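You operate a simulated robot arm through the tools that you are given. There is no shell and no other tool. Be economical: measure what you need, move in short steps, check, and stop when the job is done.

You are at the controls of a simulated two-armed robot. One attempt, no reset.

TASK
Hold the pasta basket on the island top steady with one hand and put the yoghurt tub from the table top in it with the other.

Only the result counts: the job must be done as asked and must still hold three seconds after the hand-in. Knocking over, shifting, dropping, spilling or breaking anything else fails it.

THE ROBOT
Two 7-joint arms with two-finger parallel grippers on one trunk, on a base that drives. Base frame: it is fixed to the floor where the robot stands at the start and does not move with it; the origin is under the middle of the robot, x ahead of it, y to its left, z up. Units: m, degrees, N and s.
The left shoulder is at the start at [0.07, 0.177, 0.995], the right one opposite. With the tool pointing down near the work surface each hand reaches from about 0.3 to 0.74 m from the robot's upright axis, wherever it stands, measured 20 degrees to its own side. Places, roughly: pasta basket [4.25, 1, 1]. Payload 3.43 kg a hand.
The tool frame of a hand sits at the grasp point between the pads (the TCP): z along the fingers, y along the line on which they close. The tips reach 0.03 m beyond it. The gripper opens to 0.094 m. The fingers are 0.028 m wide and 0.01 m thick; the gripper's body (0.05 by 0.096 m) begins 0.055 m behind the TCP.
Orientation is that of the tool frame in the base frame, as a unit quaternion [x, y, z, w]. With the fingers straight down and closing along the base's y, the tool's x points along the base's -x, its y along +y and its z along -z.

THE INTERFACE
- The arms move only by the tool nudge_tool. It takes "left_series", "right_series" or both (then of equal length, played together; a hand with none holds still); each is one flat list of numbers, 7 for each row, row after row: the finger opening in m, from 0 to 0.094, then the shift along the base's x, y, z in units of 20 mm (1.0 is 20 mm), then the turn, a rotation vector about the base's x, y, z in units of 5 degrees (1.0 is 5 degrees). In form: [grip, x, y, z, wx, wy, wz, grip, x, y, z, wx, wy, wz, ...]. A call has 1 to 12 rows; each row shifts and turns the commanded pose from where the row before left it. A call with a number of a shift or a turn outside -1 to 1 is refused whole. Each row takes 0.2 s and may step no farther than 0.05 m and 8.6 degrees from the row before; otherwise, or with a gripper value out of range, the whole call is refused. A pose out of reach is approached as far as the arm can. The call stops where the force on the tool passes 40 N (or 10 N more than at its start, if that is more) or the arm is blocked; 0.2 s more then pass. The fingers move at their own pace (about 0.153 m/s each) and stop on an object; they squeeze with about 22 N. The grip force told is the motor's: it shows also when the fingers shut on nothing. Time passes only in rows, and 0.2 s behind the last, so rows that do not move let the fingers close. It gives the time, the measured TCP pose, the force on the tool (base axes), the opening and the grip force at its end, in the units of the frame above (readings bear some noise), with the torque about the TCP (base axes, N m) and any sound that the robot's microphone picked up.
- Cameras (640 x 400 px; columns grow to the right, rows downward): "scene" is now at [0.1314, 0.0117, 1.3]; the picture's right is [0.16, -0.99, 0.00], its down [-0.69, -0.11, -0.72] and it looks along [0.71, 0.11, -0.70] (base axes); focal length 255 px, centre (320, 200). "left" rides on the left gripper at [0.076, -0.014, -0.103] in its tool frame; the picture's right is [0.18, 0.98, 0.00], its down [-0.75, 0.14, -0.64] and it looks along [-0.63, 0.12, 0.77] (tool axes); focal length 243 px, centre (320, 200). "right" rides on the right gripper at [0.076, 0.014, -0.102] in its tool frame; the picture's right is [-0.18, 0.98, 0.00], its down [-0.75, -0.14, -0.64] and it looks along [-0.63, -0.12, 0.77] (tool axes); focal length 243 px, centre (320, 200). There is no depth. A picture from a camera that has moved, and an enlarged one, comes with that camera's place and axes in the base frame and with its lens.
- grab_frame(camera): a new picture of that camera. It takes no simulated time.
- raise_lower(by): slides the trunk up (or, below 0, down) by that many m; the arms and the scene camera ride with it, the base frame stays. It gives what a move gives, with no picture.
- base_move(legs): drives the robot by 1 to 6 legs, each [ahead, turn to the left] in m and degrees, along the robot's own axes; the way and the turn of a leg run together, so that a leg with both is an arc; at most 1.5 m and 180 degrees a leg. The arms and the cameras ride along, it lands a little off, and it stops where it bumps. It gives what a move gives.
- head_to(pan, tilt): turns the head with the scene camera to pan (to the left, within 86 degrees either way) and tilt (down, from -29 to 69), counted from straight ahead of the robot. It gives what a move gives.
- enlarge(camera, box): a new picture of the part [left, top, right, bottom] of that camera's present view, enlarged. It takes no simulated time.
- close_job(): hands the job in; it is judged then, once.

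Go step by step. Nothing tells you exact positions but the pictures and the camera data: compare them with the known pose of the tool, close in by small moves and look again before you grip or let go. The budget is 120 turns and 100 pictures, counting those below and the enlarged ones. Unless the task says otherwise, let go and move clear before handing in.

The tools are called after ">>>" as a command line: name --argument value ..., lists and objects as JSON in quotes. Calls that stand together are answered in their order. nudge_tool: Moves the arms, as the interface text tells. Its arguments: {"type":"object","properties":{"left_series":{"type":"array"},"right_series":{"type":"array"}},"required":[]} The other tools are called the same way: raise_lower (by) slides the trunk up or down; base_move (legs) drives the base; head_to (pan, tilt) turns the head that bears the scene camera; grab_frame (camera) takes a picture; enlarge (camera, box) takes an enlarged picture of a part of a camera's view; close_job () hands the job in.

At the start:

```text
time_s: 0.0
left_tcp_pos: [0.5255, 0.2027, 1.0398]
left_orientation: [0.0, 1.0, -0.001, 0.001]
left_force: [-0.4, -0.7, 0.7]
left_torque: [-0.02, 0.01, -0.01]
left_gripper_width: 0.0941
left_grasp_force: 0.0
right_tcp_pos: [0.5268, -0.1893, 0.9714]
right_orientation: [0.001, 1.0, 0.0, 0.0]
right_force: [0.3, 0.6, -0.9]
right_torque: [-0.02, 0.0, 0.01]
right_gripper_width: 0.0938
right_grasp_force: 0.1
trunk travel left (down, up): [-0.575, 0.265]
robot x, y, heading: [0.0002, -0.0005, -0.3]
head pan, tilt: [9.1, 44.2]
```

scene: 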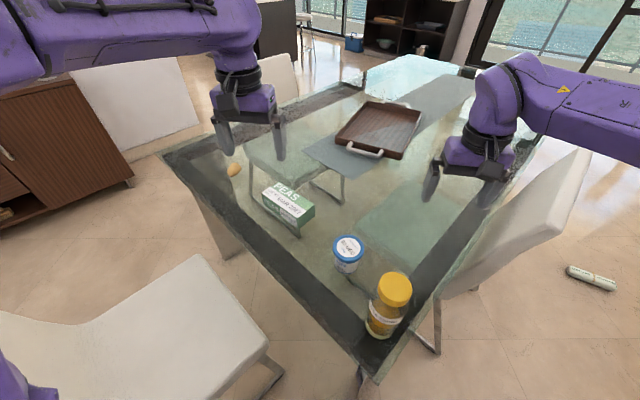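
right: 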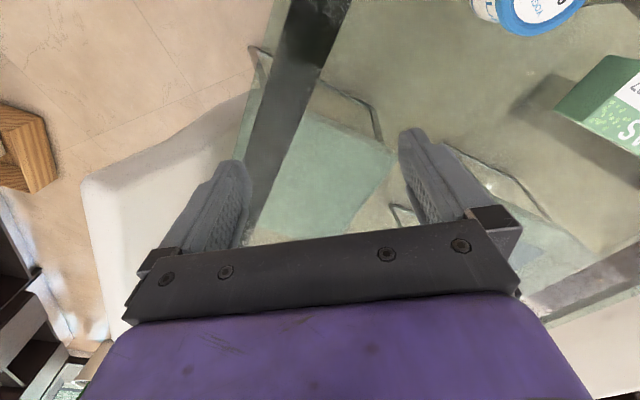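
left: 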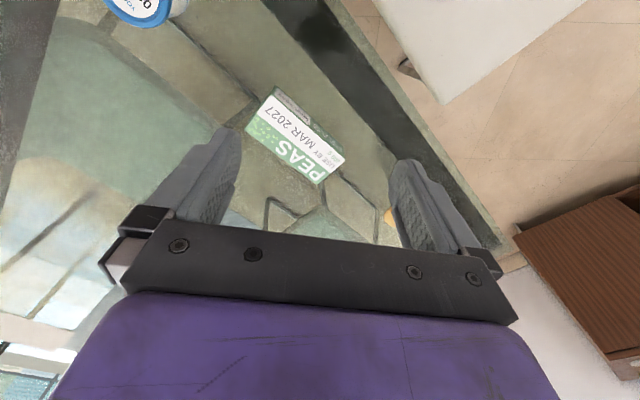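

I see the yoghurt tub (blue lid) near [0.47, 0, 0.8] on the glass table. I'll look closer at it and ahead towards the island before moving.

>>> enlarge --camera "scene" --box '[240, 170, 440, 350]'

>>> head_to --pan 13 --tilt 5

>>> grab_frame --camera "scene"

```text
2.22 times, centred on (340, 260) of scene
camera zoom: at [0.1314, 0.0117, 1.3], right [0.16, -0.99, 0.0], down [-0.69, -0.11, -0.72], along [0.71, 0.11, -0.7], focal length 567 px, centre (276, 67)
```

zoom: 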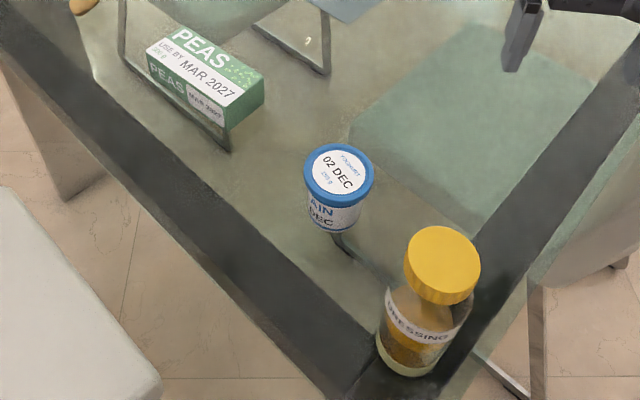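

```text
time_s: 1.1
left_tcp_pos: [0.5247, 0.2038, 1.0391]
left_orientation: [0.001, 1.0, 0.001, 0.001]
left_force: [0.3, -0.2, 0.0]
left_torque: [0.01, 0.01, 0.0]
left_gripper_width: 0.0942
left_grasp_force: 0.0
right_tcp_pos: [0.5269, -0.1884, 0.9713]
right_orientation: [0.0, 1.0, 0.0, 0.0]
right_force: [-0.5, -0.1, 0.6]
right_torque: [-0.02, 0.01, 0.0]
right_gripper_width: 0.0937
right_grasp_force: 0.1
trunk travel left (down, up): [-0.575, 0.265]
robot x, y, heading: [-0.0018, -0.0043, 0.1]
head pan, tilt: [13.0, 5.0]
```

```text
95 pictures are left
camera scene: at [0.14, 0.0194, 1.3619], right [0.22, -0.97, 0.0], down [-0.09, -0.02, -1.0], along [0.97, 0.22, -0.09], focal length 255 px, centre (320, 200)
```

scene: 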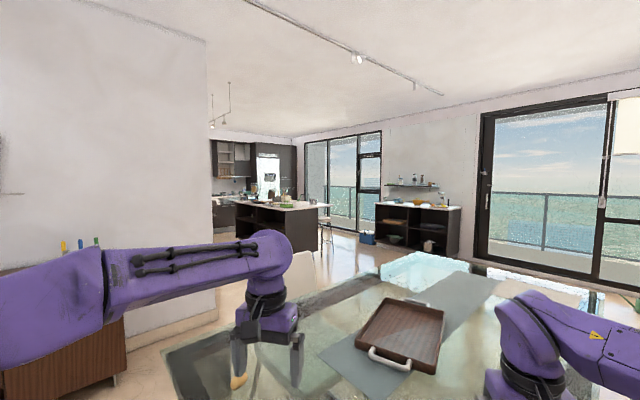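

The island is ahead and left, beyond the table. I'll look at it in more detail and check the rest of the path.

>>> enlarge --camera "scene" --box '[200, 140, 360, 260]'

>>> head_to --pan 50 --tilt 35

>>> grab_frame --camera "scene"

>>> head_to --pan -50 --tilt 30

>>> grab_frame --camera "scene"

```text
3.33 times, centred on (280, 200) of scene
camera zoom: at [0.14, 0.0194, 1.3619], right [0.22, -0.97, 0.0], down [-0.09, -0.02, -1.0], along [0.97, 0.22, -0.09], focal length 850 px, centre (453, 200)
```

zoom: 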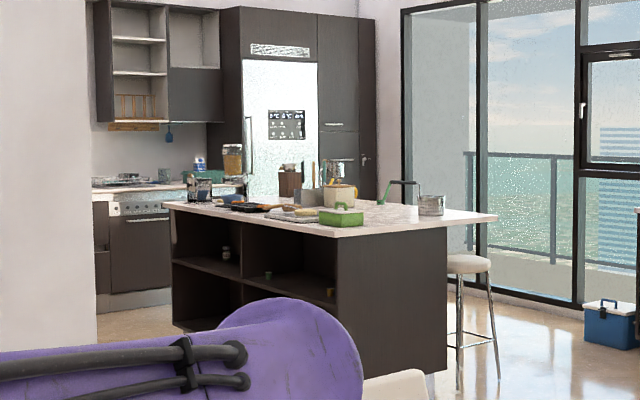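

```text
time_s: 2.1
left_tcp_pos: [0.5252, 0.2024, 1.0396]
left_orientation: [0.0, 1.0, 0.0, 0.001]
left_force: [-0.3, 1.1, 0.4]
left_torque: [-0.03, 0.02, 0.0]
left_gripper_width: 0.0938
left_grasp_force: 0.1
right_tcp_pos: [0.5273, -0.1883, 0.9708]
right_orientation: [0.0, 1.0, -0.001, 0.0]
right_force: [0.2, -0.6, 0.4]
right_torque: [-0.02, 0.01, 0.02]
right_gripper_width: 0.0942
right_grasp_force: 0.1
trunk travel left (down, up): [-0.575, 0.265]
robot x, y, heading: [-0.0014, 0.0003, 0.0]
head pan, tilt: [50.0, 35.0]
```

```text
93 pictures are left
camera scene: at [0.1072, 0.0662, 1.3138], right [0.77, -0.64, 0.0], down [-0.37, -0.44, -0.82], along [0.53, 0.63, -0.57], focal length 255 px, centre (320, 200)
```

scene: 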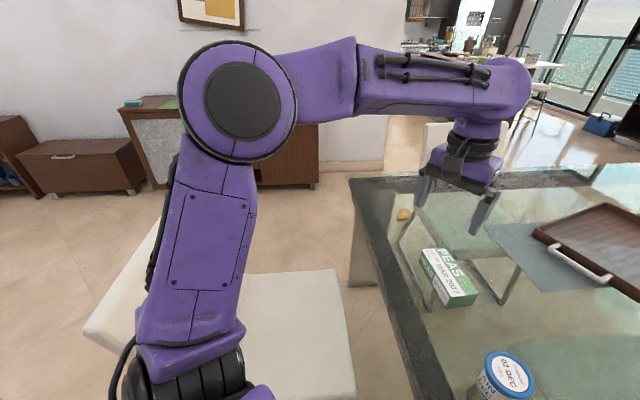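

```text
time_s: 3.9
left_tcp_pos: [0.5246, 0.2029, 1.0401]
left_orientation: [0.001, 1.0, 0.0, 0.0]
left_force: [0.0, 0.7, 0.4]
left_torque: [0.0, 0.0, 0.04]
left_gripper_width: 0.0939
left_grasp_force: 0.0
right_tcp_pos: [0.5267, -0.1881, 0.9703]
right_orientation: [0.0, 1.0, -0.001, 0.0]
right_force: [0.5, -0.5, -0.1]
right_torque: [0.01, 0.0, 0.03]
right_gripper_width: 0.0942
right_grasp_force: 0.1
trunk travel left (down, up): [-0.575, 0.265]
robot x, y, heading: [0.0021, -0.0011, -0.4]
head pan, tilt: [-50.0, 30.0]
```

```text
92 pictures are left
camera scene: at [0.1087, -0.0705, 1.3216], right [-0.77, -0.64, 0.0], down [-0.32, 0.38, -0.87], along [0.56, -0.66, -0.5], focal length 255 px, centre (320, 200)
```

scene: 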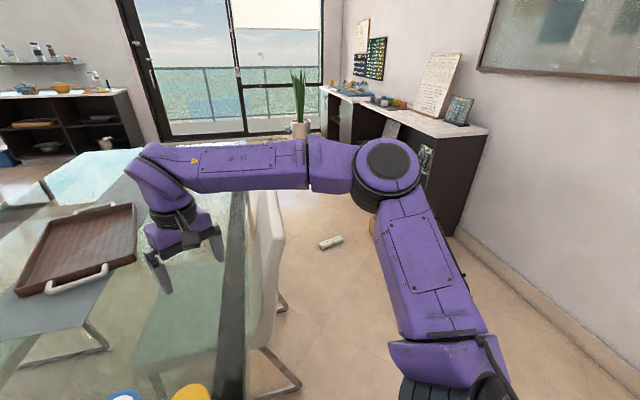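

Tub estimated at [0.479, 0.0], top at 0.82, about 71 mm wide, with the dressing bottle at about [0.345, -0.08]. I'll bring the left hand over the tub, turned so the camera stays away from the bottle.

>>> nudge_tool --left_series '[0.094, -0.19, -0.85, -0.25, 0, 0, -0.667, 0.094, -0.19, -0.85, -0.25, 0, 0, -0.667, 0.094, -0.19, -0.85, -0.25, 0, 0, -0.667, 0.094, -0.19, -0.85, -0.25, 0, 0, -0.667, 0.094, -0.19, -0.85, -0.25, 0, 0, -0.667, 0.094, -0.19, -0.85, -0.25, 0, 0, -0.667, 0.094, -0.19, -0.85, -0.25, 0, 0, -0.667, 0.094, -0.19, -0.85, -0.25, 0, 0, -0.667, 0.094, -0.19, -0.85, -0.25, 0, 0, -0.667, 0.094, -0.19, -0.85, -0.25, 0, 0, -0.667, 0.094, -0.19, -0.85, -0.25, 0, 0, -0.667, 0.094, -0.19, -0.85, -0.25, 0, 0, -0.667]'

>>> head_to --pan 0 --tilt 50

>>> grab_frame --camera "scene"

>>> grab_frame --camera "left"

```text
time_s: 6.5
left_tcp_pos: [0.4809, 0.0, 0.9786]
left_orientation: [0.342, 0.94, 0.0, 0.001]
left_force: [-0.1, -0.2, 0.2]
left_torque: [0.0, 0.04, 0.0]
left_gripper_width: 0.0938
left_grasp_force: 0.0
right_tcp_pos: [0.5279, -0.1899, 0.9713]
right_orientation: [0.0, 1.0, 0.0, 0.0]
right_force: [0.6, -0.2, 0.0]
right_torque: [0.02, 0.0, 0.02]
right_gripper_width: 0.094
right_grasp_force: 0.1
trunk travel left (down, up): [-0.575, 0.265]
robot x, y, heading: [-0.0026, -0.0018, -0.0]
head pan, tilt: [-50.0, 30.0]
```

```text
time_s: 7.6
left_tcp_pos: [0.4809, -0.0006, 0.9785]
left_orientation: [0.341, 0.94, 0.0, 0.001]
left_force: [0.6, 0.5, 0.3]
left_torque: [-0.02, 0.0, 0.02]
left_gripper_width: 0.0939
left_grasp_force: 0.1
right_tcp_pos: [0.5281, -0.1895, 0.9715]
right_orientation: [0.001, 1.0, 0.0, 0.001]
right_force: [-0.1, 0.5, 0.4]
right_torque: [-0.01, -0.01, 0.02]
right_gripper_width: 0.0938
right_grasp_force: 0.0
trunk travel left (down, up): [-0.575, 0.265]
robot x, y, heading: [-0.0039, 0.0001, 0.2]
head pan, tilt: [0.0, 50.0]
```

```text
91 pictures are left
camera scene: at [0.1275, -0.0014, 1.2921], right [0.0, -1.0, 0.0], down [-0.77, 0.0, -0.64], along [0.64, 0.0, -0.77], focal length 255 px, centre (320, 200)
```

scene: 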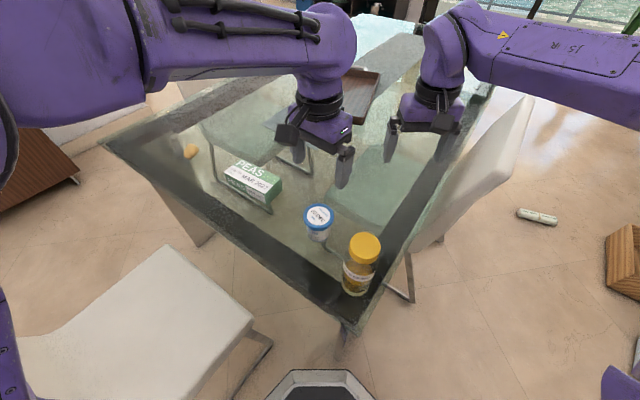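

```text
90 pictures are left
camera left: at [0.4132, 0.0376, 1.0793], right [0.49, 0.87, 0.0], down [0.67, -0.37, 0.64], along [0.56, -0.32, -0.77], focal length 243 px, centre (320, 200)
```

left: 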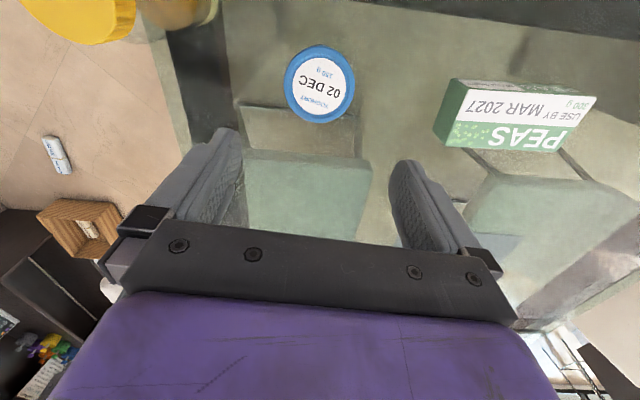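

The two views agree on the tub at about [0.472, 0.003]. I'll centre and come halfway down, then check.

>>> nudge_tool --left_series '[0.094, -0.45, 0.17, -0.8, 0, 0, 0, 0.094, 0, 0, -1, 0, 0, 0, 0.094, 0, 0, -1, 0, 0, 0, 0.094, 0, 0, -1, 0, 0, 0, 0.094, 0, 0, -1, 0, 0, 0]'

>>> grab_frame --camera "left"

>>> enlarge --camera "scene" --box '[240, 130, 400, 310]'

```text
time_s: 8.8
left_tcp_pos: [0.4725, 0.0024, 0.8832]
left_orientation: [0.341, 0.94, 0.0, 0.0]
left_force: [-0.7, -0.3, 0.1]
left_torque: [0.02, 0.02, -0.02]
left_gripper_width: 0.0939
left_grasp_force: 0.0
right_tcp_pos: [0.5271, -0.1885, 0.9699]
right_orientation: [0.001, 1.0, 0.0, 0.0]
right_force: [0.3, -0.1, 1.1]
right_torque: [-0.03, 0.01, 0.0]
right_gripper_width: 0.094
right_grasp_force: 0.1
trunk travel left (down, up): [-0.575, 0.265]
robot x, y, heading: [0.0004, 0.0012, -0.1]
head pan, tilt: [0.0, 50.0]
```

```text
89 pictures are left
camera left: at [0.4053, 0.0399, 0.9831], right [0.49, 0.87, 0.0], down [0.67, -0.37, 0.64], along [0.56, -0.32, -0.77], focal length 243 px, centre (320, 200)
```

left: 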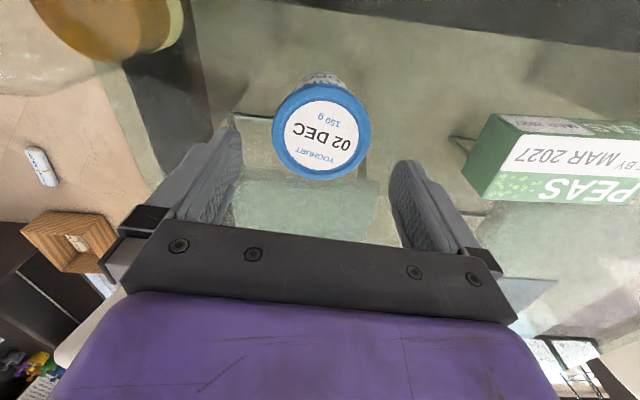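

```text
2.22 times, centred on (320, 220) of scene
camera zoom: at [0.128, -0.0015, 1.292], right [0.0, -1.0, 0.0], down [-0.77, 0.0, -0.64], along [0.64, 0.0, -0.77], focal length 567 px, centre (320, 156)
```

zoom: 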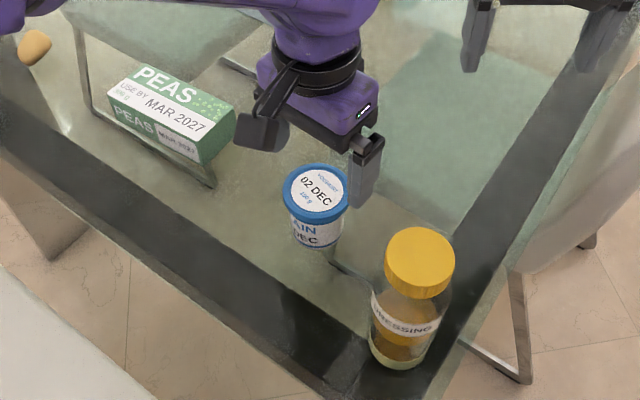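

Tub lid is centred between the fingers, top near 0.81. I'll go down to 0.80 and close.

>>> nudge_tool --left_series '[0.094, 0, -0.05, -0.85, 0, 0, 0, 0.094, 0, 0, -0.85, 0, 0, 0, 0.094, 0, 0, -0.85, 0, 0, 0, 0.094, 0, 0, -0.85, 0, 0, 0, 0.094, 0, 0, -0.8, 0, 0, 0]'

>>> grab_frame --camera "left"

>>> enlarge --camera "scene" --box '[240, 130, 400, 310]'

```text
time_s: 10.0
left_tcp_pos: [0.4713, 0.0016, 0.7986]
left_orientation: [0.342, 0.94, 0.0, 0.0]
left_force: [-0.2, 0.2, -0.5]
left_torque: [0.0, -0.01, 0.01]
left_gripper_width: 0.094
left_grasp_force: 0.0
right_tcp_pos: [0.5268, -0.1886, 0.9703]
right_orientation: [0.0, 1.0, 0.0, 0.0]
right_force: [0.4, 0.7, -0.5]
right_torque: [0.0, -0.01, 0.02]
right_gripper_width: 0.0939
right_grasp_force: 0.0
trunk travel left (down, up): [-0.575, 0.265]
robot x, y, heading: [-0.0021, 0.0012, -0.1]
head pan, tilt: [0.0, 50.0]
```

```text
87 pictures are left
camera left: at [0.4037, 0.0386, 0.8986], right [0.49, 0.87, 0.0], down [0.67, -0.38, 0.64], along [0.56, -0.32, -0.77], focal length 243 px, centre (320, 200)
```

left: 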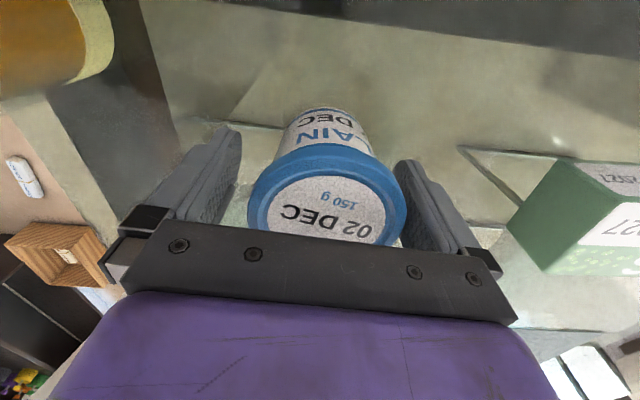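

```text
2.22 times, centred on (320, 220) of scene
camera zoom: at [0.1279, -0.0015, 1.292], right [0.0, -1.0, 0.0], down [-0.77, 0.0, -0.64], along [0.64, 0.0, -0.77], focal length 567 px, centre (320, 156)
```

zoom: 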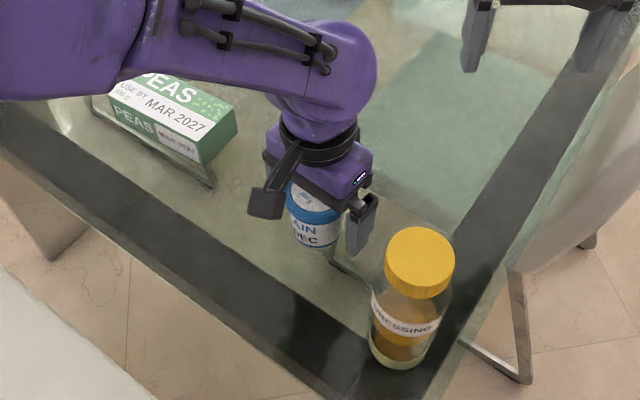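

Fingers straddle the tub well. Closing now, then a small lift.

>>> nudge_tool --left_series '[0.06, 0, 0, 0, 0, 0, 0, 0.05, 0, 0, 0, 0, 0, 0, 0.04, 0, 0, 0, 0, 0, 0, 0.04, 0, 0, 0, 0, 0, 0]'

>>> grab_frame --camera "left"

```text
time_s: 11.0
left_tcp_pos: [0.4702, 0.0014, 0.798]
left_orientation: [0.342, 0.94, -0.001, 0.001]
left_force: [1.5, -0.8, 2.2]
left_torque: [0.07, 0.03, 0.0]
left_gripper_width: 0.0736
left_grasp_force: 22.0
right_tcp_pos: [0.5271, -0.1894, 0.9711]
right_orientation: [0.0, 1.0, 0.0, 0.0]
right_force: [-0.2, 0.1, 0.1]
right_torque: [0.01, -0.03, 0.03]
right_gripper_width: 0.0941
right_grasp_force: 0.0
trunk travel left (down, up): [-0.575, 0.265]
robot x, y, heading: [-0.0023, 0.0029, 0.4]
head pan, tilt: [0.0, 50.0]
```

```text
85 pictures are left
camera left: at [0.4035, 0.0387, 0.8989], right [0.49, 0.87, 0.0], down [0.67, -0.38, 0.64], along [0.56, -0.32, -0.77], focal length 243 px, centre (320, 200)
```

left: 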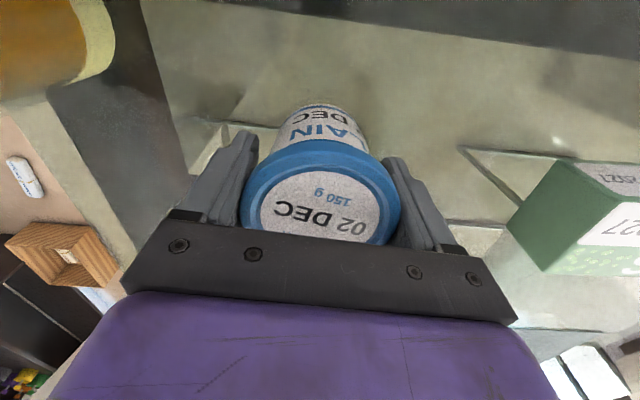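

Gripped at 73.6 mm with 22 N. Lifting straight up 0.2 m.

>>> nudge_tool --left_series '[0.04, 0, 0, 0.4, 0, 0, 0, 0.04, 0, 0, 0.8, 0, 0, 0, 0.04, 0, 0, 1, 0, 0, 0, 0.04, 0, 0, 1, 0, 0, 0, 0.04, 0, 0, 1, 0, 0, 0, 0.04, 0, 0, 1, 0, 0, 0, 0.04, 0, 0, 1, 0, 0, 0, 0.04, 0, 0, 1, 0, 0, 0, 0.04, 0, 0, 1, 0, 0, 0, 0.04, 0, 0, 1, 0, 0, 0, 0.04, 0, 0, 1, 0, 0, 0, 0.04, 0, 0, 1, 0, 0, 0]'

>>> grab_frame --camera "left"

```text
time_s: 13.6
left_tcp_pos: [0.4697, -0.0015, 1.0257]
left_orientation: [0.342, 0.94, 0.0, 0.001]
left_force: [-0.4, -0.3, -1.3]
left_torque: [0.0, -0.01, -0.01]
left_gripper_width: 0.0735
left_grasp_force: 21.5
right_tcp_pos: [0.5275, -0.1884, 0.9695]
right_orientation: [-0.001, 1.0, 0.0, 0.0]
right_force: [0.8, 0.4, -0.1]
right_torque: [-0.04, -0.01, -0.02]
right_gripper_width: 0.094
right_grasp_force: 0.0
trunk travel left (down, up): [-0.575, 0.265]
robot x, y, heading: [-0.0005, 0.0004, -0.1]
head pan, tilt: [0.0, 50.0]
```

```text
84 pictures are left
camera left: at [0.403, 0.0369, 1.1254], right [0.49, 0.87, 0.0], down [0.67, -0.38, 0.64], along [0.56, -0.32, -0.77], focal length 243 px, centre (320, 200)
```

left: 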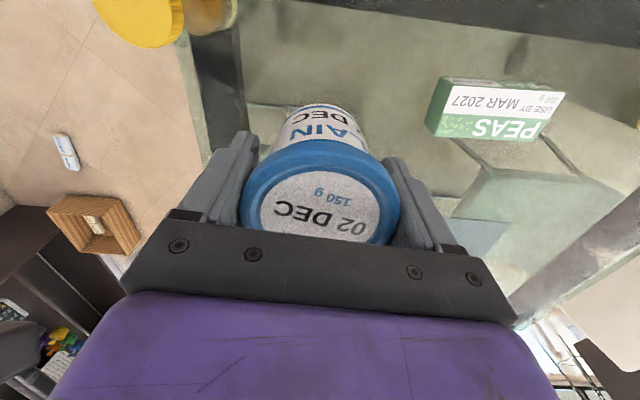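

Tub is lifted. I'll tuck both arms in towards the body before driving.

>>> nudge_tool --left_series '[0.04, -0.46, 0.7, 0.3, 0, 0, 0.667, 0.04, -0.46, 0.7, 0.3, 0, 0, 0.667, 0.04, -0.46, 0.7, 0.3, 0, 0, 0.667, 0.04, -0.46, 0.7, 0.3, 0, 0, 0.667, 0.04, -0.46, 0.7, 0.3, 0, 0, 0.667, 0.04, -0.46, 0.7, 0.3, 0, 0, 0.667, 0.04, -0.46, 0.7, 0.3, 0, 0, 0.667, 0.04, -0.46, 0.7, 0.3, 0, 0, 0.667, 0.04, -0.46, 0.7, 0.3, 0, 0, 0.667, 0.04, -0.46, 0.7, 0.3, 0, 0, 0.667, 0.04, -0.46, 0.7, 0.3, 0, 0, 0.667, 0.04, -0.46, 0.7, 0.3, 0, 0, 0.667]' --right_series '[0.094, -0.7, 0, 0.5, 0, 0, 0, 0.094, -0.7, 0, 0.5, 0, 0, 0, 0.094, -0.7, 0, 0.5, 0, 0, 0, 0.094, -0.7, 0, 0.5, 0, 0, 0, 0.094, -0.7, 0, 0.5, 0, 0, 0, 0.094, -0.7, 0, 0.5, 0, 0, 0, 0.094, -0.7, 0, 0.5, 0, 0, 0, 0.094, -0.7, 0, 0.5, 0, 0, 0, 0.094, -0.7, 0, 0.5, 0, 0, 0, 0.094, -0.7, 0, 0.5, 0, 0, 0, 0.094, -0.7, 0, 0.5, 0, 0, 0, 0.094, -0.7, 0, 0.5, 0, 0, 0]'

>>> head_to --pan 86 --tilt 35

>>> grab_frame --camera "scene"

>>> head_to --pan -86 --tilt 35

>>> grab_frame --camera "scene"

```text
time_s: 16.2
left_tcp_pos: [0.3595, 0.1717, 1.0951]
left_orientation: [-0.002, 1.0, 0.0, 0.002]
left_force: [0.7, 0.8, -1.4]
left_torque: [-0.03, 0.04, 0.04]
left_gripper_width: 0.0737
left_grasp_force: 22.6
right_tcp_pos: [0.3604, -0.1861, 1.0926]
right_orientation: [0.001, 1.0, -0.001, 0.001]
right_force: [0.2, 0.1, 1.2]
right_torque: [-0.02, -0.04, 0.01]
right_gripper_width: 0.0938
right_grasp_force: 0.1
trunk travel left (down, up): [-0.575, 0.265]
robot x, y, heading: [-0.0006, -0.0011, -0.1]
head pan, tilt: [0.0, 50.0]
```

```text
time_s: 17.8
left_tcp_pos: [0.3601, 0.1693, 1.0946]
left_orientation: [-0.001, 1.0, 0.0, 0.001]
left_force: [0.5, 0.4, -2.1]
left_torque: [0.0, -0.02, 0.04]
left_gripper_width: 0.0737
left_grasp_force: 21.8
right_tcp_pos: [0.3598, -0.1878, 1.0907]
right_orientation: [-0.001, 1.0, -0.001, 0.0]
right_force: [0.4, -0.9, -0.1]
right_torque: [-0.02, 0.01, -0.02]
right_gripper_width: 0.0942
right_grasp_force: 0.1
trunk travel left (down, up): [-0.575, 0.265]
robot x, y, heading: [-0.0006, 0.0006, -0.1]
head pan, tilt: [85.9, 35.0]
```

```text
83 pictures are left
camera scene: at [0.0569, 0.0867, 1.3138], right [1.0, -0.07, 0.0], down [-0.04, -0.57, -0.82], along [0.06, 0.82, -0.57], focal length 255 px, centre (320, 200)
```

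scene: 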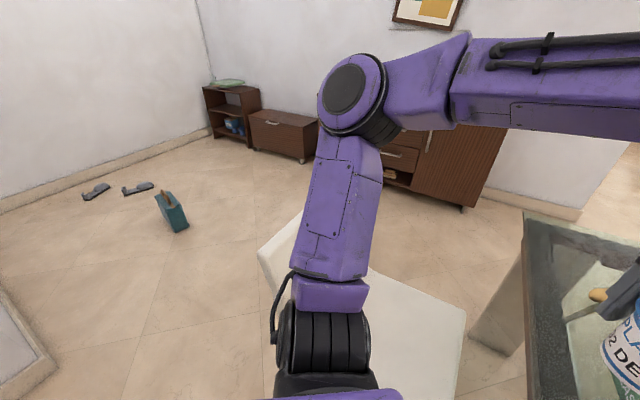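

```text
time_s: 20.4
left_tcp_pos: [0.3608, 0.1692, 1.0947]
left_orientation: [0.0, 1.0, 0.0, 0.001]
left_force: [-1.2, 0.6, -1.5]
left_torque: [0.02, 0.0, 0.03]
left_gripper_width: 0.0736
left_grasp_force: 22.1
right_tcp_pos: [0.3605, -0.1878, 1.0906]
right_orientation: [0.001, 1.0, 0.0, 0.0]
right_force: [-1.1, 0.0, -0.2]
right_torque: [0.0, 0.0, -0.04]
right_gripper_width: 0.0939
right_grasp_force: 0.0
trunk travel left (down, up): [-0.575, 0.265]
robot x, y, heading: [-0.0024, 0.0056, -0.2]
head pan, tilt: [-85.9, 35.0]
```

```text
82 pictures are left
camera scene: at [0.0569, -0.089, 1.3138], right [-1.0, -0.07, 0.0], down [-0.04, 0.57, -0.82], along [0.06, -0.82, -0.57], focal length 255 px, centre (320, 200)
```

scene: 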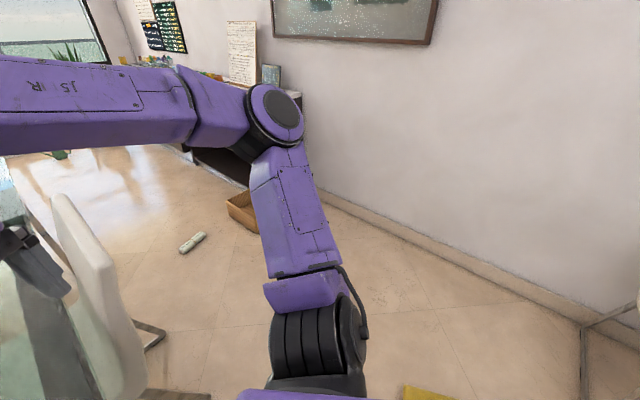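

I see the way out: the table runs off to the right, a chair sits close on my left, and the left passage leads to the island. I'll back off slightly, turn left and look behind-left.

>>> base_move --legs '[[-0.2, 0], [0, 60]]'

>>> head_to --pan 80 --tilt 45

>>> grab_frame --camera "scene"

>>> head_to --pan 20 --tilt 40

>>> grab_frame --camera "scene"

```text
time_s: 21.7
left_tcp_pos: [0.2323, 0.1712, 1.097]
left_orientation: [-0.003, 1.0, 0.0, 0.003]
left_force: [-1.7, 0.9, -0.8]
left_torque: [-0.01, -0.06, -0.03]
left_gripper_width: 0.0735
left_grasp_force: 21.6
right_tcp_pos: [0.233, -0.186, 1.0927]
right_orientation: [-0.002, 1.0, 0.0, 0.002]
right_force: [-0.4, -1.0, 0.3]
right_torque: [-0.01, -0.09, 0.02]
right_gripper_width: 0.0938
right_grasp_force: 0.0
trunk travel left (down, up): [-0.575, 0.265]
robot x, y, heading: [-0.1257, -0.0023, 0.2]
head pan, tilt: [-85.9, 35.0]
stopped in leg 1: the robot was blocked; the commanded pose is now the measured one
```

```text
time_s: 24.2
left_tcp_pos: [0.2376, 0.171, 1.0953]
left_orientation: [-0.002, 1.0, 0.0, 0.0]
left_force: [-0.7, 0.1, -1.7]
left_torque: [0.0, 0.0, -0.03]
left_gripper_width: 0.0733
left_grasp_force: 21.6
right_tcp_pos: [0.2395, -0.1864, 1.0909]
right_orientation: [-0.001, 1.0, 0.0, -0.002]
right_force: [0.9, 0.1, -0.9]
right_torque: [-0.06, 0.0, -0.03]
right_gripper_width: 0.0939
right_grasp_force: 0.0
trunk travel left (down, up): [-0.575, 0.265]
robot x, y, heading: [-0.1233, 0.0003, -0.1]
head pan, tilt: [80.0, 45.0]
```

```text
81 pictures are left
camera scene: at [-0.0576, 0.079, 1.2989], right [0.99, -0.17, 0.0], down [-0.12, -0.7, -0.71], along [0.12, 0.7, -0.71], focal length 255 px, centre (320, 200)
```

scene: 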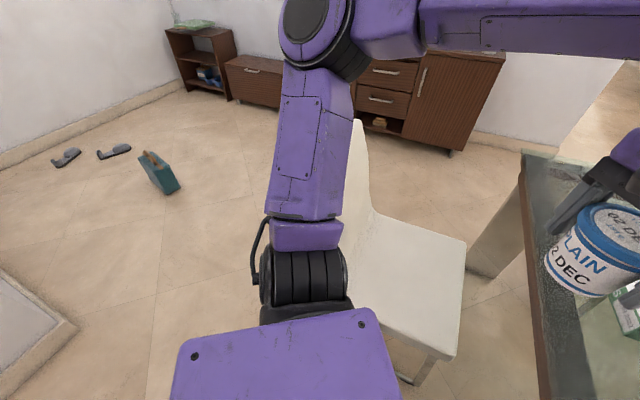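

```text
time_s: 25.5
left_tcp_pos: [0.239, 0.1716, 1.095]
left_orientation: [-0.003, 1.0, 0.001, 0.001]
left_force: [0.3, -0.2, -1.3]
left_torque: [0.04, -0.01, -0.02]
left_gripper_width: 0.0735
left_grasp_force: 21.8
right_tcp_pos: [0.2383, -0.1865, 1.0909]
right_orientation: [-0.002, 1.0, -0.001, -0.001]
right_force: [-0.5, -0.3, 0.6]
right_torque: [-0.02, 0.02, -0.01]
right_gripper_width: 0.094
right_grasp_force: 0.1
trunk travel left (down, up): [-0.575, 0.265]
robot x, y, heading: [-0.1197, -0.0028, 0.0]
head pan, tilt: [20.0, 40.0]
```

```text
80 pictures are left
camera scene: at [0.0083, 0.0283, 1.3062], right [0.35, -0.94, 0.0], down [-0.6, -0.22, -0.77], along [0.72, 0.27, -0.64], focal length 255 px, centre (320, 200)
```

scene: 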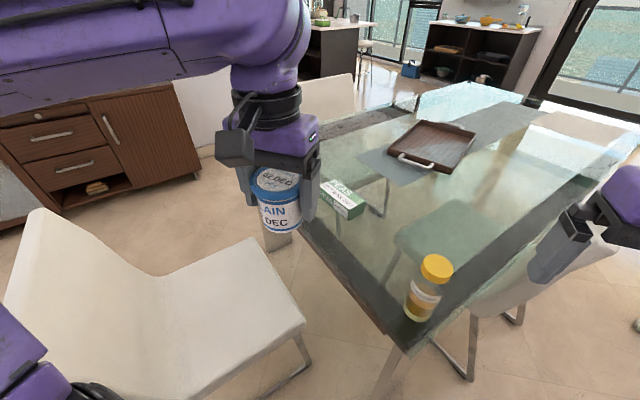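

The base was blocked from behind at x = -0.12. I'll look at the right rear to see what is there.

>>> head_to --pan -86 --tilt 62

>>> grab_frame --camera "scene"

>>> head_to --pan 86 --tilt 65

>>> grab_frame --camera "scene"

```text
time_s: 27.4
left_tcp_pos: [0.2377, 0.171, 1.0947]
left_orientation: [-0.003, 1.0, 0.0, 0.0]
left_force: [0.3, 0.4, -1.7]
left_torque: [0.02, -0.03, 0.04]
left_gripper_width: 0.0734
left_grasp_force: 21.3
right_tcp_pos: [0.2397, -0.1877, 1.0917]
right_orientation: [-0.002, 1.0, -0.001, -0.001]
right_force: [-0.1, 0.2, 1.0]
right_torque: [-0.02, 0.01, 0.0]
right_gripper_width: 0.094
right_grasp_force: 0.0
trunk travel left (down, up): [-0.575, 0.265]
robot x, y, heading: [-0.1196, -0.005, 0.3]
head pan, tilt: [-85.9, 62.0]
```

```text
79 pictures are left
camera scene: at [-0.0666, -0.0653, 1.2772], right [-1.0, -0.07, 0.0], down [-0.07, 0.88, -0.47], along [0.04, -0.47, -0.88], focal length 255 px, centre (320, 200)
```

scene: 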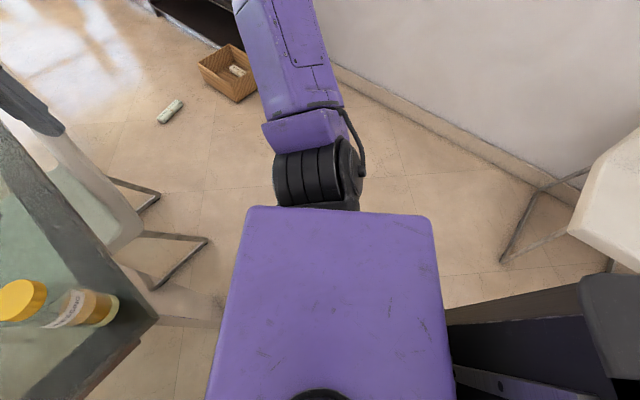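

```text
time_s: 30.0
left_tcp_pos: [0.2391, 0.1713, 1.0945]
left_orientation: [-0.003, 1.0, 0.001, -0.001]
left_force: [-0.6, 0.5, -1.1]
left_torque: [0.0, -0.02, 0.01]
left_gripper_width: 0.0733
left_grasp_force: 21.3
right_tcp_pos: [0.2387, -0.1862, 1.0914]
right_orientation: [-0.003, 1.0, 0.001, 0.0]
right_force: [0.1, -0.3, 0.4]
right_torque: [0.0, -0.05, -0.02]
right_gripper_width: 0.0941
right_grasp_force: 0.1
trunk travel left (down, up): [-0.575, 0.265]
robot x, y, heading: [-0.1243, 0.0023, 0.1]
head pan, tilt: [85.9, 65.0]
```

```text
78 pictures are left
camera scene: at [-0.0673, 0.0594, 1.2739], right [1.0, -0.07, 0.0], down [-0.06, -0.9, -0.42], along [0.03, 0.42, -0.91], focal length 255 px, centre (320, 200)
```

scene: 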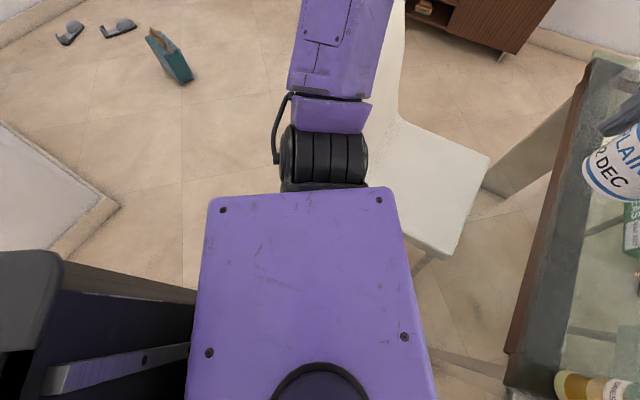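

Nothing clear shows on either side; the trunk's own housing hides what is straight behind. I'll edge forward a little and turn left, so the head can see the area behind.

>>> base_move --legs '[[0.06, 0], [0, 40]]'

>>> head_to --pan 86 --tilt 40

>>> grab_frame --camera "scene"

```text
time_s: 32.8
left_tcp_pos: [0.1016, 0.3646, 1.0942]
left_orientation: [-0.348, 0.937, 0.0, 0.0]
left_force: [-0.2, 0.3, -1.9]
left_torque: [-0.02, 0.01, 0.02]
left_gripper_width: 0.0732
left_grasp_force: 22.5
right_tcp_pos: [0.3341, 0.0911, 1.0908]
right_orientation: [-0.347, 0.938, 0.0, -0.001]
right_force: [0.0, 0.0, 0.0]
right_torque: [-0.03, 0.04, 0.0]
right_gripper_width: 0.0939
right_grasp_force: 0.0
trunk travel left (down, up): [-0.575, 0.265]
robot x, y, heading: [-0.0652, 0.0033, 40.3]
head pan, tilt: [85.9, 65.0]
```

```text
time_s: 33.7
left_tcp_pos: [0.1008, 0.3642, 1.0955]
left_orientation: [-0.348, 0.938, 0.0, 0.001]
left_force: [0.0, -0.4, -1.0]
left_torque: [-0.04, 0.0, 0.0]
left_gripper_width: 0.0734
left_grasp_force: 21.8
right_tcp_pos: [0.3341, 0.0916, 1.0914]
right_orientation: [-0.346, 0.938, -0.001, -0.001]
right_force: [0.3, 0.0, -0.9]
right_torque: [0.02, 0.02, 0.0]
right_gripper_width: 0.094
right_grasp_force: 0.0
trunk travel left (down, up): [-0.575, 0.265]
robot x, y, heading: [-0.065, 0.002, 40.4]
head pan, tilt: [85.9, 40.0]
```

```text
77 pictures are left
camera scene: at [-0.0746, 0.0997, 1.3061], right [0.8, 0.6, 0.0], down [0.38, -0.52, -0.77], along [-0.46, 0.61, -0.64], focal length 255 px, centre (320, 200)
```

scene: 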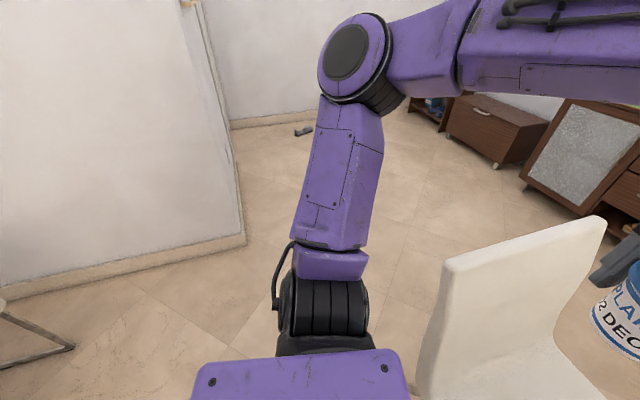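

The turn worked; the wall corner is at about [-1.15, 0.68] and the chair back at [-0.06, 0.53] to [0.22, 0.92]. I'll keep turning until I face the gap between them, then look.

>>> base_move --legs '[[0, 95]]'

>>> head_to --pan 0 --tilt 50

>>> grab_frame --camera "scene"

```text
time_s: 38.2
left_tcp_pos: [-0.446, 0.1126, 1.0933]
left_orientation: [0.935, -0.355, 0.0, 0.0]
left_force: [-0.3, 0.6, -1.9]
left_torque: [-0.01, 0.02, 0.02]
left_gripper_width: 0.0737
left_grasp_force: 22.3
right_tcp_pos: [-0.2063, 0.3798, 1.0913]
right_orientation: [0.934, -0.356, 0.002, 0.0]
right_force: [0.0, -0.3, 0.5]
right_torque: [0.01, 0.0, -0.04]
right_gripper_width: 0.0943
right_grasp_force: 0.0
trunk travel left (down, up): [-0.575, 0.265]
robot x, y, heading: [-0.0645, 0.0009, 138.3]
head pan, tilt: [85.9, 40.0]
```

```text
time_s: 39.8
left_tcp_pos: [-0.4454, 0.1134, 1.0945]
left_orientation: [0.935, -0.356, 0.0, 0.0]
left_force: [0.1, -0.5, -1.8]
left_torque: [0.01, 0.02, 0.03]
left_gripper_width: 0.0735
left_grasp_force: 21.9
right_tcp_pos: [-0.2074, 0.3804, 1.0911]
right_orientation: [0.934, -0.356, 0.001, 0.0]
right_force: [0.2, 1.6, 0.0]
right_torque: [-0.01, -0.01, -0.01]
right_gripper_width: 0.0938
right_grasp_force: 0.0
trunk travel left (down, up): [-0.575, 0.265]
robot x, y, heading: [-0.062, 0.0049, 138.6]
head pan, tilt: [0.0, 50.0]
```

```text
76 pictures are left
camera scene: at [-0.1574, 0.0833, 1.292], right [0.66, 0.75, 0.0], down [0.57, -0.51, -0.64], along [-0.48, 0.43, -0.77], focal length 255 px, centre (320, 200)
```

scene: 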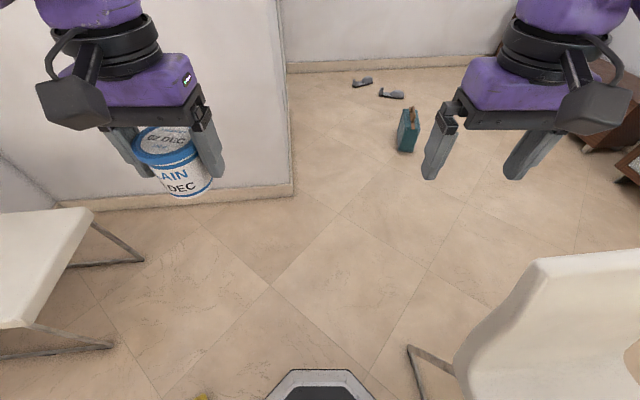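

A yellow thing is on the floor at my near left, likely what blocked the reverse. I'll look at it so I can keep clear of it.

>>> head_to --pan 50 --tilt 60

>>> grab_frame --camera "scene"

```text
time_s: 41.0
left_tcp_pos: [-0.446, 0.112, 1.0955]
left_orientation: [0.935, -0.355, 0.0, 0.0]
left_force: [0.3, 1.0, -1.3]
left_torque: [-0.03, -0.04, 0.0]
left_gripper_width: 0.0731
left_grasp_force: 21.2
right_tcp_pos: [-0.2076, 0.3793, 1.0912]
right_orientation: [0.935, -0.355, 0.0, 0.0]
right_force: [0.4, 0.0, 0.1]
right_torque: [0.0, -0.02, -0.02]
right_gripper_width: 0.0938
right_grasp_force: 0.1
trunk travel left (down, up): [-0.575, 0.265]
robot x, y, heading: [-0.0617, 0.0036, 138.5]
head pan, tilt: [50.0, 60.0]
```

```text
75 pictures are left
camera scene: at [-0.1658, 0.0226, 1.2795], right [-0.14, 0.99, 0.0], down [0.86, 0.13, -0.5], along [-0.49, -0.07, -0.87], focal length 255 px, centre (320, 200)
```

scene: 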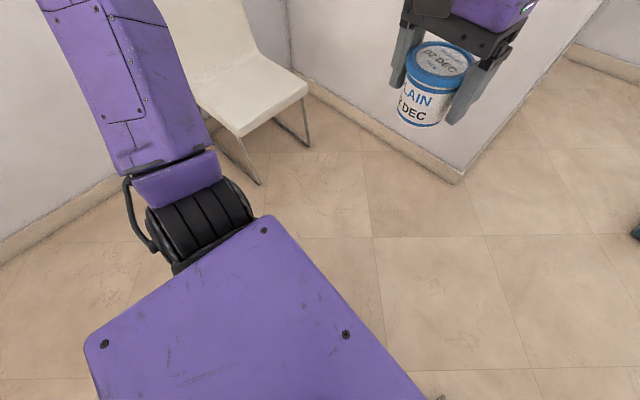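

Floor ahead is clear to the wall corner. I'll drive 0.7 m into the gap, turn right to face along the far side of the chair, and look.

>>> base_move --legs '[[0, 2], [0.7, 0], [0, -87]]'

>>> head_to --pan -20 --tilt 35

>>> grab_frame --camera "scene"

```text
time_s: 49.0
left_tcp_pos: [-0.5043, 0.8338, 1.0944]
left_orientation: [-0.431, 0.903, -0.001, 0.0]
left_force: [0.3, -0.4, -1.8]
left_torque: [0.01, 0.05, 0.03]
left_gripper_width: 0.0733
left_grasp_force: 22.1
right_tcp_pos: [-0.2265, 0.6073, 1.0915]
right_orientation: [-0.429, 0.903, 0.0, -0.001]
right_force: [0.2, 0.2, 0.4]
right_torque: [-0.01, 0.02, -0.02]
right_gripper_width: 0.0942
right_grasp_force: 0.1
trunk travel left (down, up): [-0.575, 0.265]
robot x, y, heading: [-0.6011, 0.4491, 51.1]
head pan, tilt: [50.0, 60.0]
```

```text
time_s: 50.4
left_tcp_pos: [-0.5032, 0.8347, 1.0941]
left_orientation: [-0.431, 0.903, 0.001, 0.0]
left_force: [-0.6, -0.4, -2.2]
left_torque: [0.01, -0.01, 0.01]
left_gripper_width: 0.0732
left_grasp_force: 21.9
right_tcp_pos: [-0.2271, 0.608, 1.0903]
right_orientation: [-0.43, 0.903, -0.001, -0.001]
right_force: [0.3, -0.1, 0.2]
right_torque: [0.0, -0.01, -0.02]
right_gripper_width: 0.0939
right_grasp_force: 0.1
trunk travel left (down, up): [-0.575, 0.265]
robot x, y, heading: [-0.6012, 0.4475, 50.9]
head pan, tilt: [-20.0, 35.0]
```

```text
74 pictures are left
camera scene: at [-0.4927, 0.53, 1.3137], right [0.51, -0.86, 0.0], down [-0.49, -0.3, -0.82], along [0.7, 0.42, -0.57], focal length 255 px, centre (320, 200)
```

scene: 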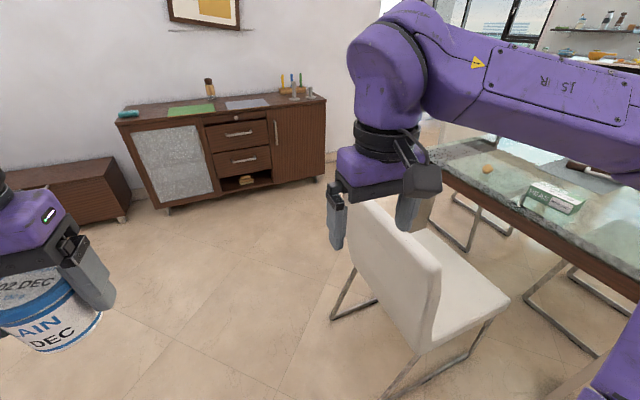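

The way along the sideboard is clear. Driving 1.5 m then turning right to face down the passage.

>>> base_move --legs '[[0, 2], [1.5, 0], [0.15, 0], [0, -85]]'

>>> head_to --pan 0 --tilt 35

>>> grab_frame --camera "scene"

```text
time_s: 62.8
left_tcp_pos: [0.8262, 1.7002, 1.095]
left_orientation: [0.272, 0.962, 0.0, 0.0]
left_force: [0.7, 0.1, -1.5]
left_torque: [0.0, 0.04, 0.01]
left_gripper_width: 0.0735
left_grasp_force: 22.2
right_tcp_pos: [0.6377, 1.3957, 1.0917]
right_orientation: [0.273, 0.962, 0.0, -0.001]
right_force: [-0.3, -0.4, -0.1]
right_torque: [0.02, -0.01, -0.01]
right_gripper_width: 0.0938
right_grasp_force: 0.1
trunk travel left (down, up): [-0.575, 0.265]
robot x, y, heading: [0.4282, 1.7458, -31.9]
head pan, tilt: [-20.0, 35.0]
```

```text
time_s: 63.6
left_tcp_pos: [0.8244, 1.6997, 1.094]
left_orientation: [0.272, 0.962, 0.0, 0.001]
left_force: [-1.0, 0.1, -1.7]
left_torque: [0.0, 0.01, 0.01]
left_gripper_width: 0.0736
left_grasp_force: 22.2
right_tcp_pos: [0.6371, 1.3952, 1.091]
right_orientation: [0.273, 0.962, 0.0, -0.002]
right_force: [-0.2, 0.6, 0.1]
right_torque: [0.0, 0.05, 0.03]
right_gripper_width: 0.0938
right_grasp_force: 0.0
trunk travel left (down, up): [-0.575, 0.265]
robot x, y, heading: [0.4326, 1.7432, -31.7]
head pan, tilt: [0.0, 35.0]
```

```text
73 pictures are left
camera scene: at [0.5473, 1.6709, 1.3138], right [-0.53, -0.85, 0.0], down [-0.49, 0.3, -0.82], along [0.7, -0.43, -0.57], focal length 255 px, centre (320, 200)
```

scene: 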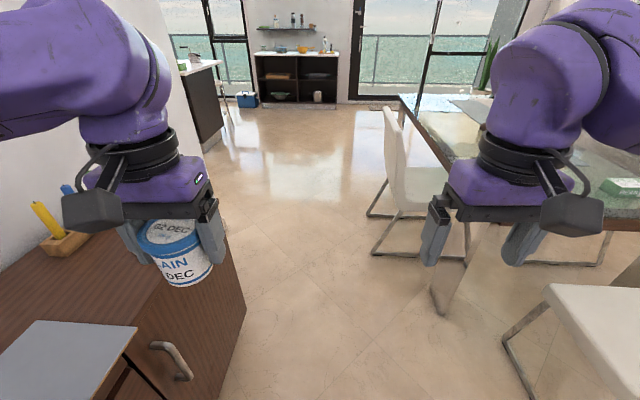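

I'm in the passage with the sideboard to my left and a chair on the right further on. I'll drive 0.9 m, then drift left around the chair.

>>> base_move --legs '[[0, -5], [0.9, 0], [0, 22], [0.6, 0]]'

>>> head_to --pan 25 --tilt 25

>>> grab_frame --camera "scene"

```text
time_s: 72.9
left_tcp_pos: [2.0975, 1.1021, 1.0941]
left_orientation: [0.141, 0.99, 0.0, 0.0]
left_force: [0.6, -0.2, -1.3]
left_torque: [0.0, 0.03, 0.01]
left_gripper_width: 0.0733
left_grasp_force: 22.2
right_tcp_pos: [1.9952, 0.7591, 1.0904]
right_orientation: [0.142, 0.99, 0.0, -0.001]
right_force: [-0.6, 0.4, -0.4]
right_torque: [0.0, -0.01, 0.02]
right_gripper_width: 0.0938
right_grasp_force: 0.0
trunk travel left (down, up): [-0.575, 0.265]
robot x, y, heading: [1.7015, 1.0391, -16.2]
head pan, tilt: [0.0, 35.0]
```

```text
time_s: 73.8
left_tcp_pos: [2.0965, 1.1036, 1.0954]
left_orientation: [0.14, 0.99, 0.0, 0.0]
left_force: [-0.1, -0.2, -1.8]
left_torque: [-0.02, -0.01, -0.01]
left_gripper_width: 0.0733
left_grasp_force: 22.0
right_tcp_pos: [1.9952, 0.7598, 1.0912]
right_orientation: [0.142, 0.99, -0.001, -0.001]
right_force: [-0.2, 0.6, 0.3]
right_torque: [-0.02, 0.0, -0.01]
right_gripper_width: 0.0941
right_grasp_force: 0.0
trunk travel left (down, up): [-0.575, 0.265]
robot x, y, heading: [1.7025, 1.043, -16.4]
head pan, tilt: [25.0, 25.0]
```

```text
72 pictures are left
camera scene: at [1.8416, 1.0391, 1.3295], right [0.15, -0.99, 0.0], down [-0.42, -0.06, -0.91], along [0.9, 0.14, -0.42], focal length 255 px, centre (320, 200)
```

scene: 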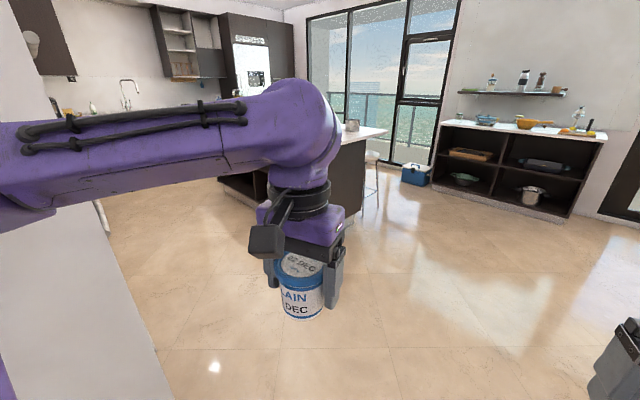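

The island is beyond the wall corner on my left. I'll continue past the corner, then turn to the island and look.

>>> base_move --legs '[[0.5, 0], [0, 20], [0.5, 0]]'

>>> head_to --pan -8 --tilt 25

>>> grab_frame --camera "scene"

```text
time_s: 80.2
left_tcp_pos: [3.0106, 1.1352, 1.0957]
left_orientation: [-0.036, 0.999, 0.0, 0.001]
left_force: [-0.1, 0.7, -1.6]
left_torque: [0.02, -0.02, 0.0]
left_gripper_width: 0.0735
left_grasp_force: 22.1
right_tcp_pos: [3.0334, 0.7775, 1.0909]
right_orientation: [-0.035, 0.999, -0.001, -0.001]
right_force: [0.3, 0.6, 0.4]
right_torque: [-0.01, 0.0, 0.02]
right_gripper_width: 0.0938
right_grasp_force: 0.0
trunk travel left (down, up): [-0.575, 0.265]
robot x, y, heading: [2.6614, 0.9395, 4.2]
head pan, tilt: [25.0, 25.0]
```

```text
time_s: 81.2
left_tcp_pos: [3.0086, 1.1337, 1.0952]
left_orientation: [-0.037, 0.999, 0.0, 0.0]
left_force: [0.3, 0.3, -2.5]
left_torque: [0.01, 0.02, 0.02]
left_gripper_width: 0.0733
left_grasp_force: 22.1
right_tcp_pos: [3.0338, 0.7773, 1.0917]
right_orientation: [-0.036, 0.999, 0.0, -0.001]
right_force: [-0.1, -0.3, -0.6]
right_torque: [0.0, -0.01, 0.01]
right_gripper_width: 0.0945
right_grasp_force: 0.1
trunk travel left (down, up): [-0.575, 0.265]
robot x, y, heading: [2.6572, 0.9398, 3.9]
head pan, tilt: [-8.0, 25.0]
```

```text
71 pictures are left
camera scene: at [2.8038, 0.9356, 1.3295], right [-0.07, -1.0, 0.0], down [-0.42, 0.03, -0.91], along [0.9, -0.06, -0.42], focal length 255 px, centre (320, 200)
```

scene: 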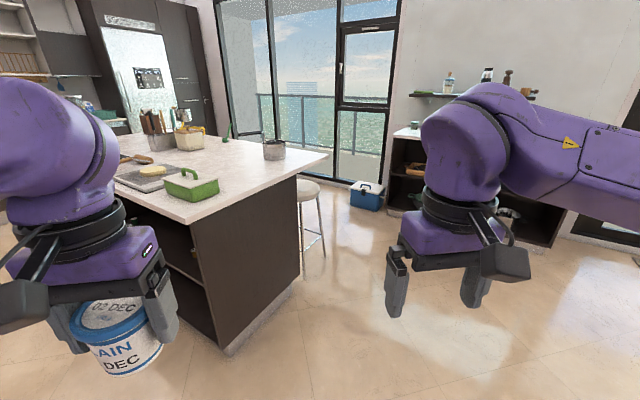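

I see the island with a green caddy, a beige container and a grey metal vessel near [4.29, 1.1]. I'll zoom in to identify the pasta basket.

>>> enlarge --camera "scene" --box '[220, 110, 340, 190]'

>>> enlarge --camera "scene" --box '[100, 80, 340, 240]'

```text
5.00 times, centred on (280, 150) of scene
camera zoom: at [2.8038, 0.9356, 1.3295], right [-0.07, -1.0, 0.0], down [-0.42, 0.03, -0.91], along [0.9, -0.06, -0.42], focal length 1275 px, centre (520, 450)
```

zoom: 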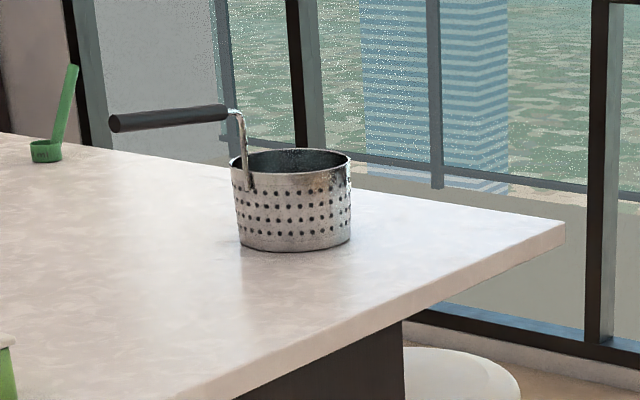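

```text
2.50 times, centred on (220, 160) of scene
camera zoom: at [2.8038, 0.9356, 1.3295], right [-0.07, -1.0, 0.0], down [-0.42, 0.03, -0.91], along [0.9, -0.06, -0.42], focal length 638 px, centre (570, 300)
```

zoom: 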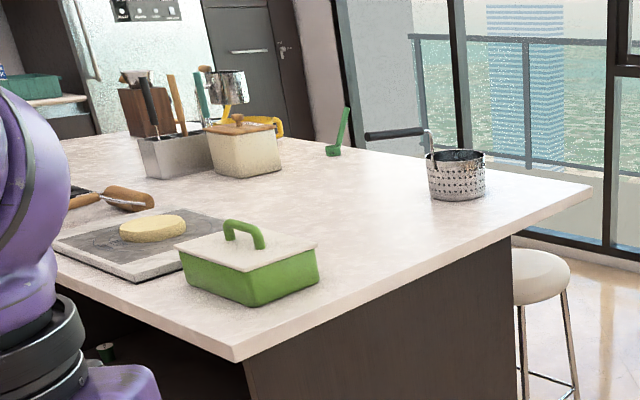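

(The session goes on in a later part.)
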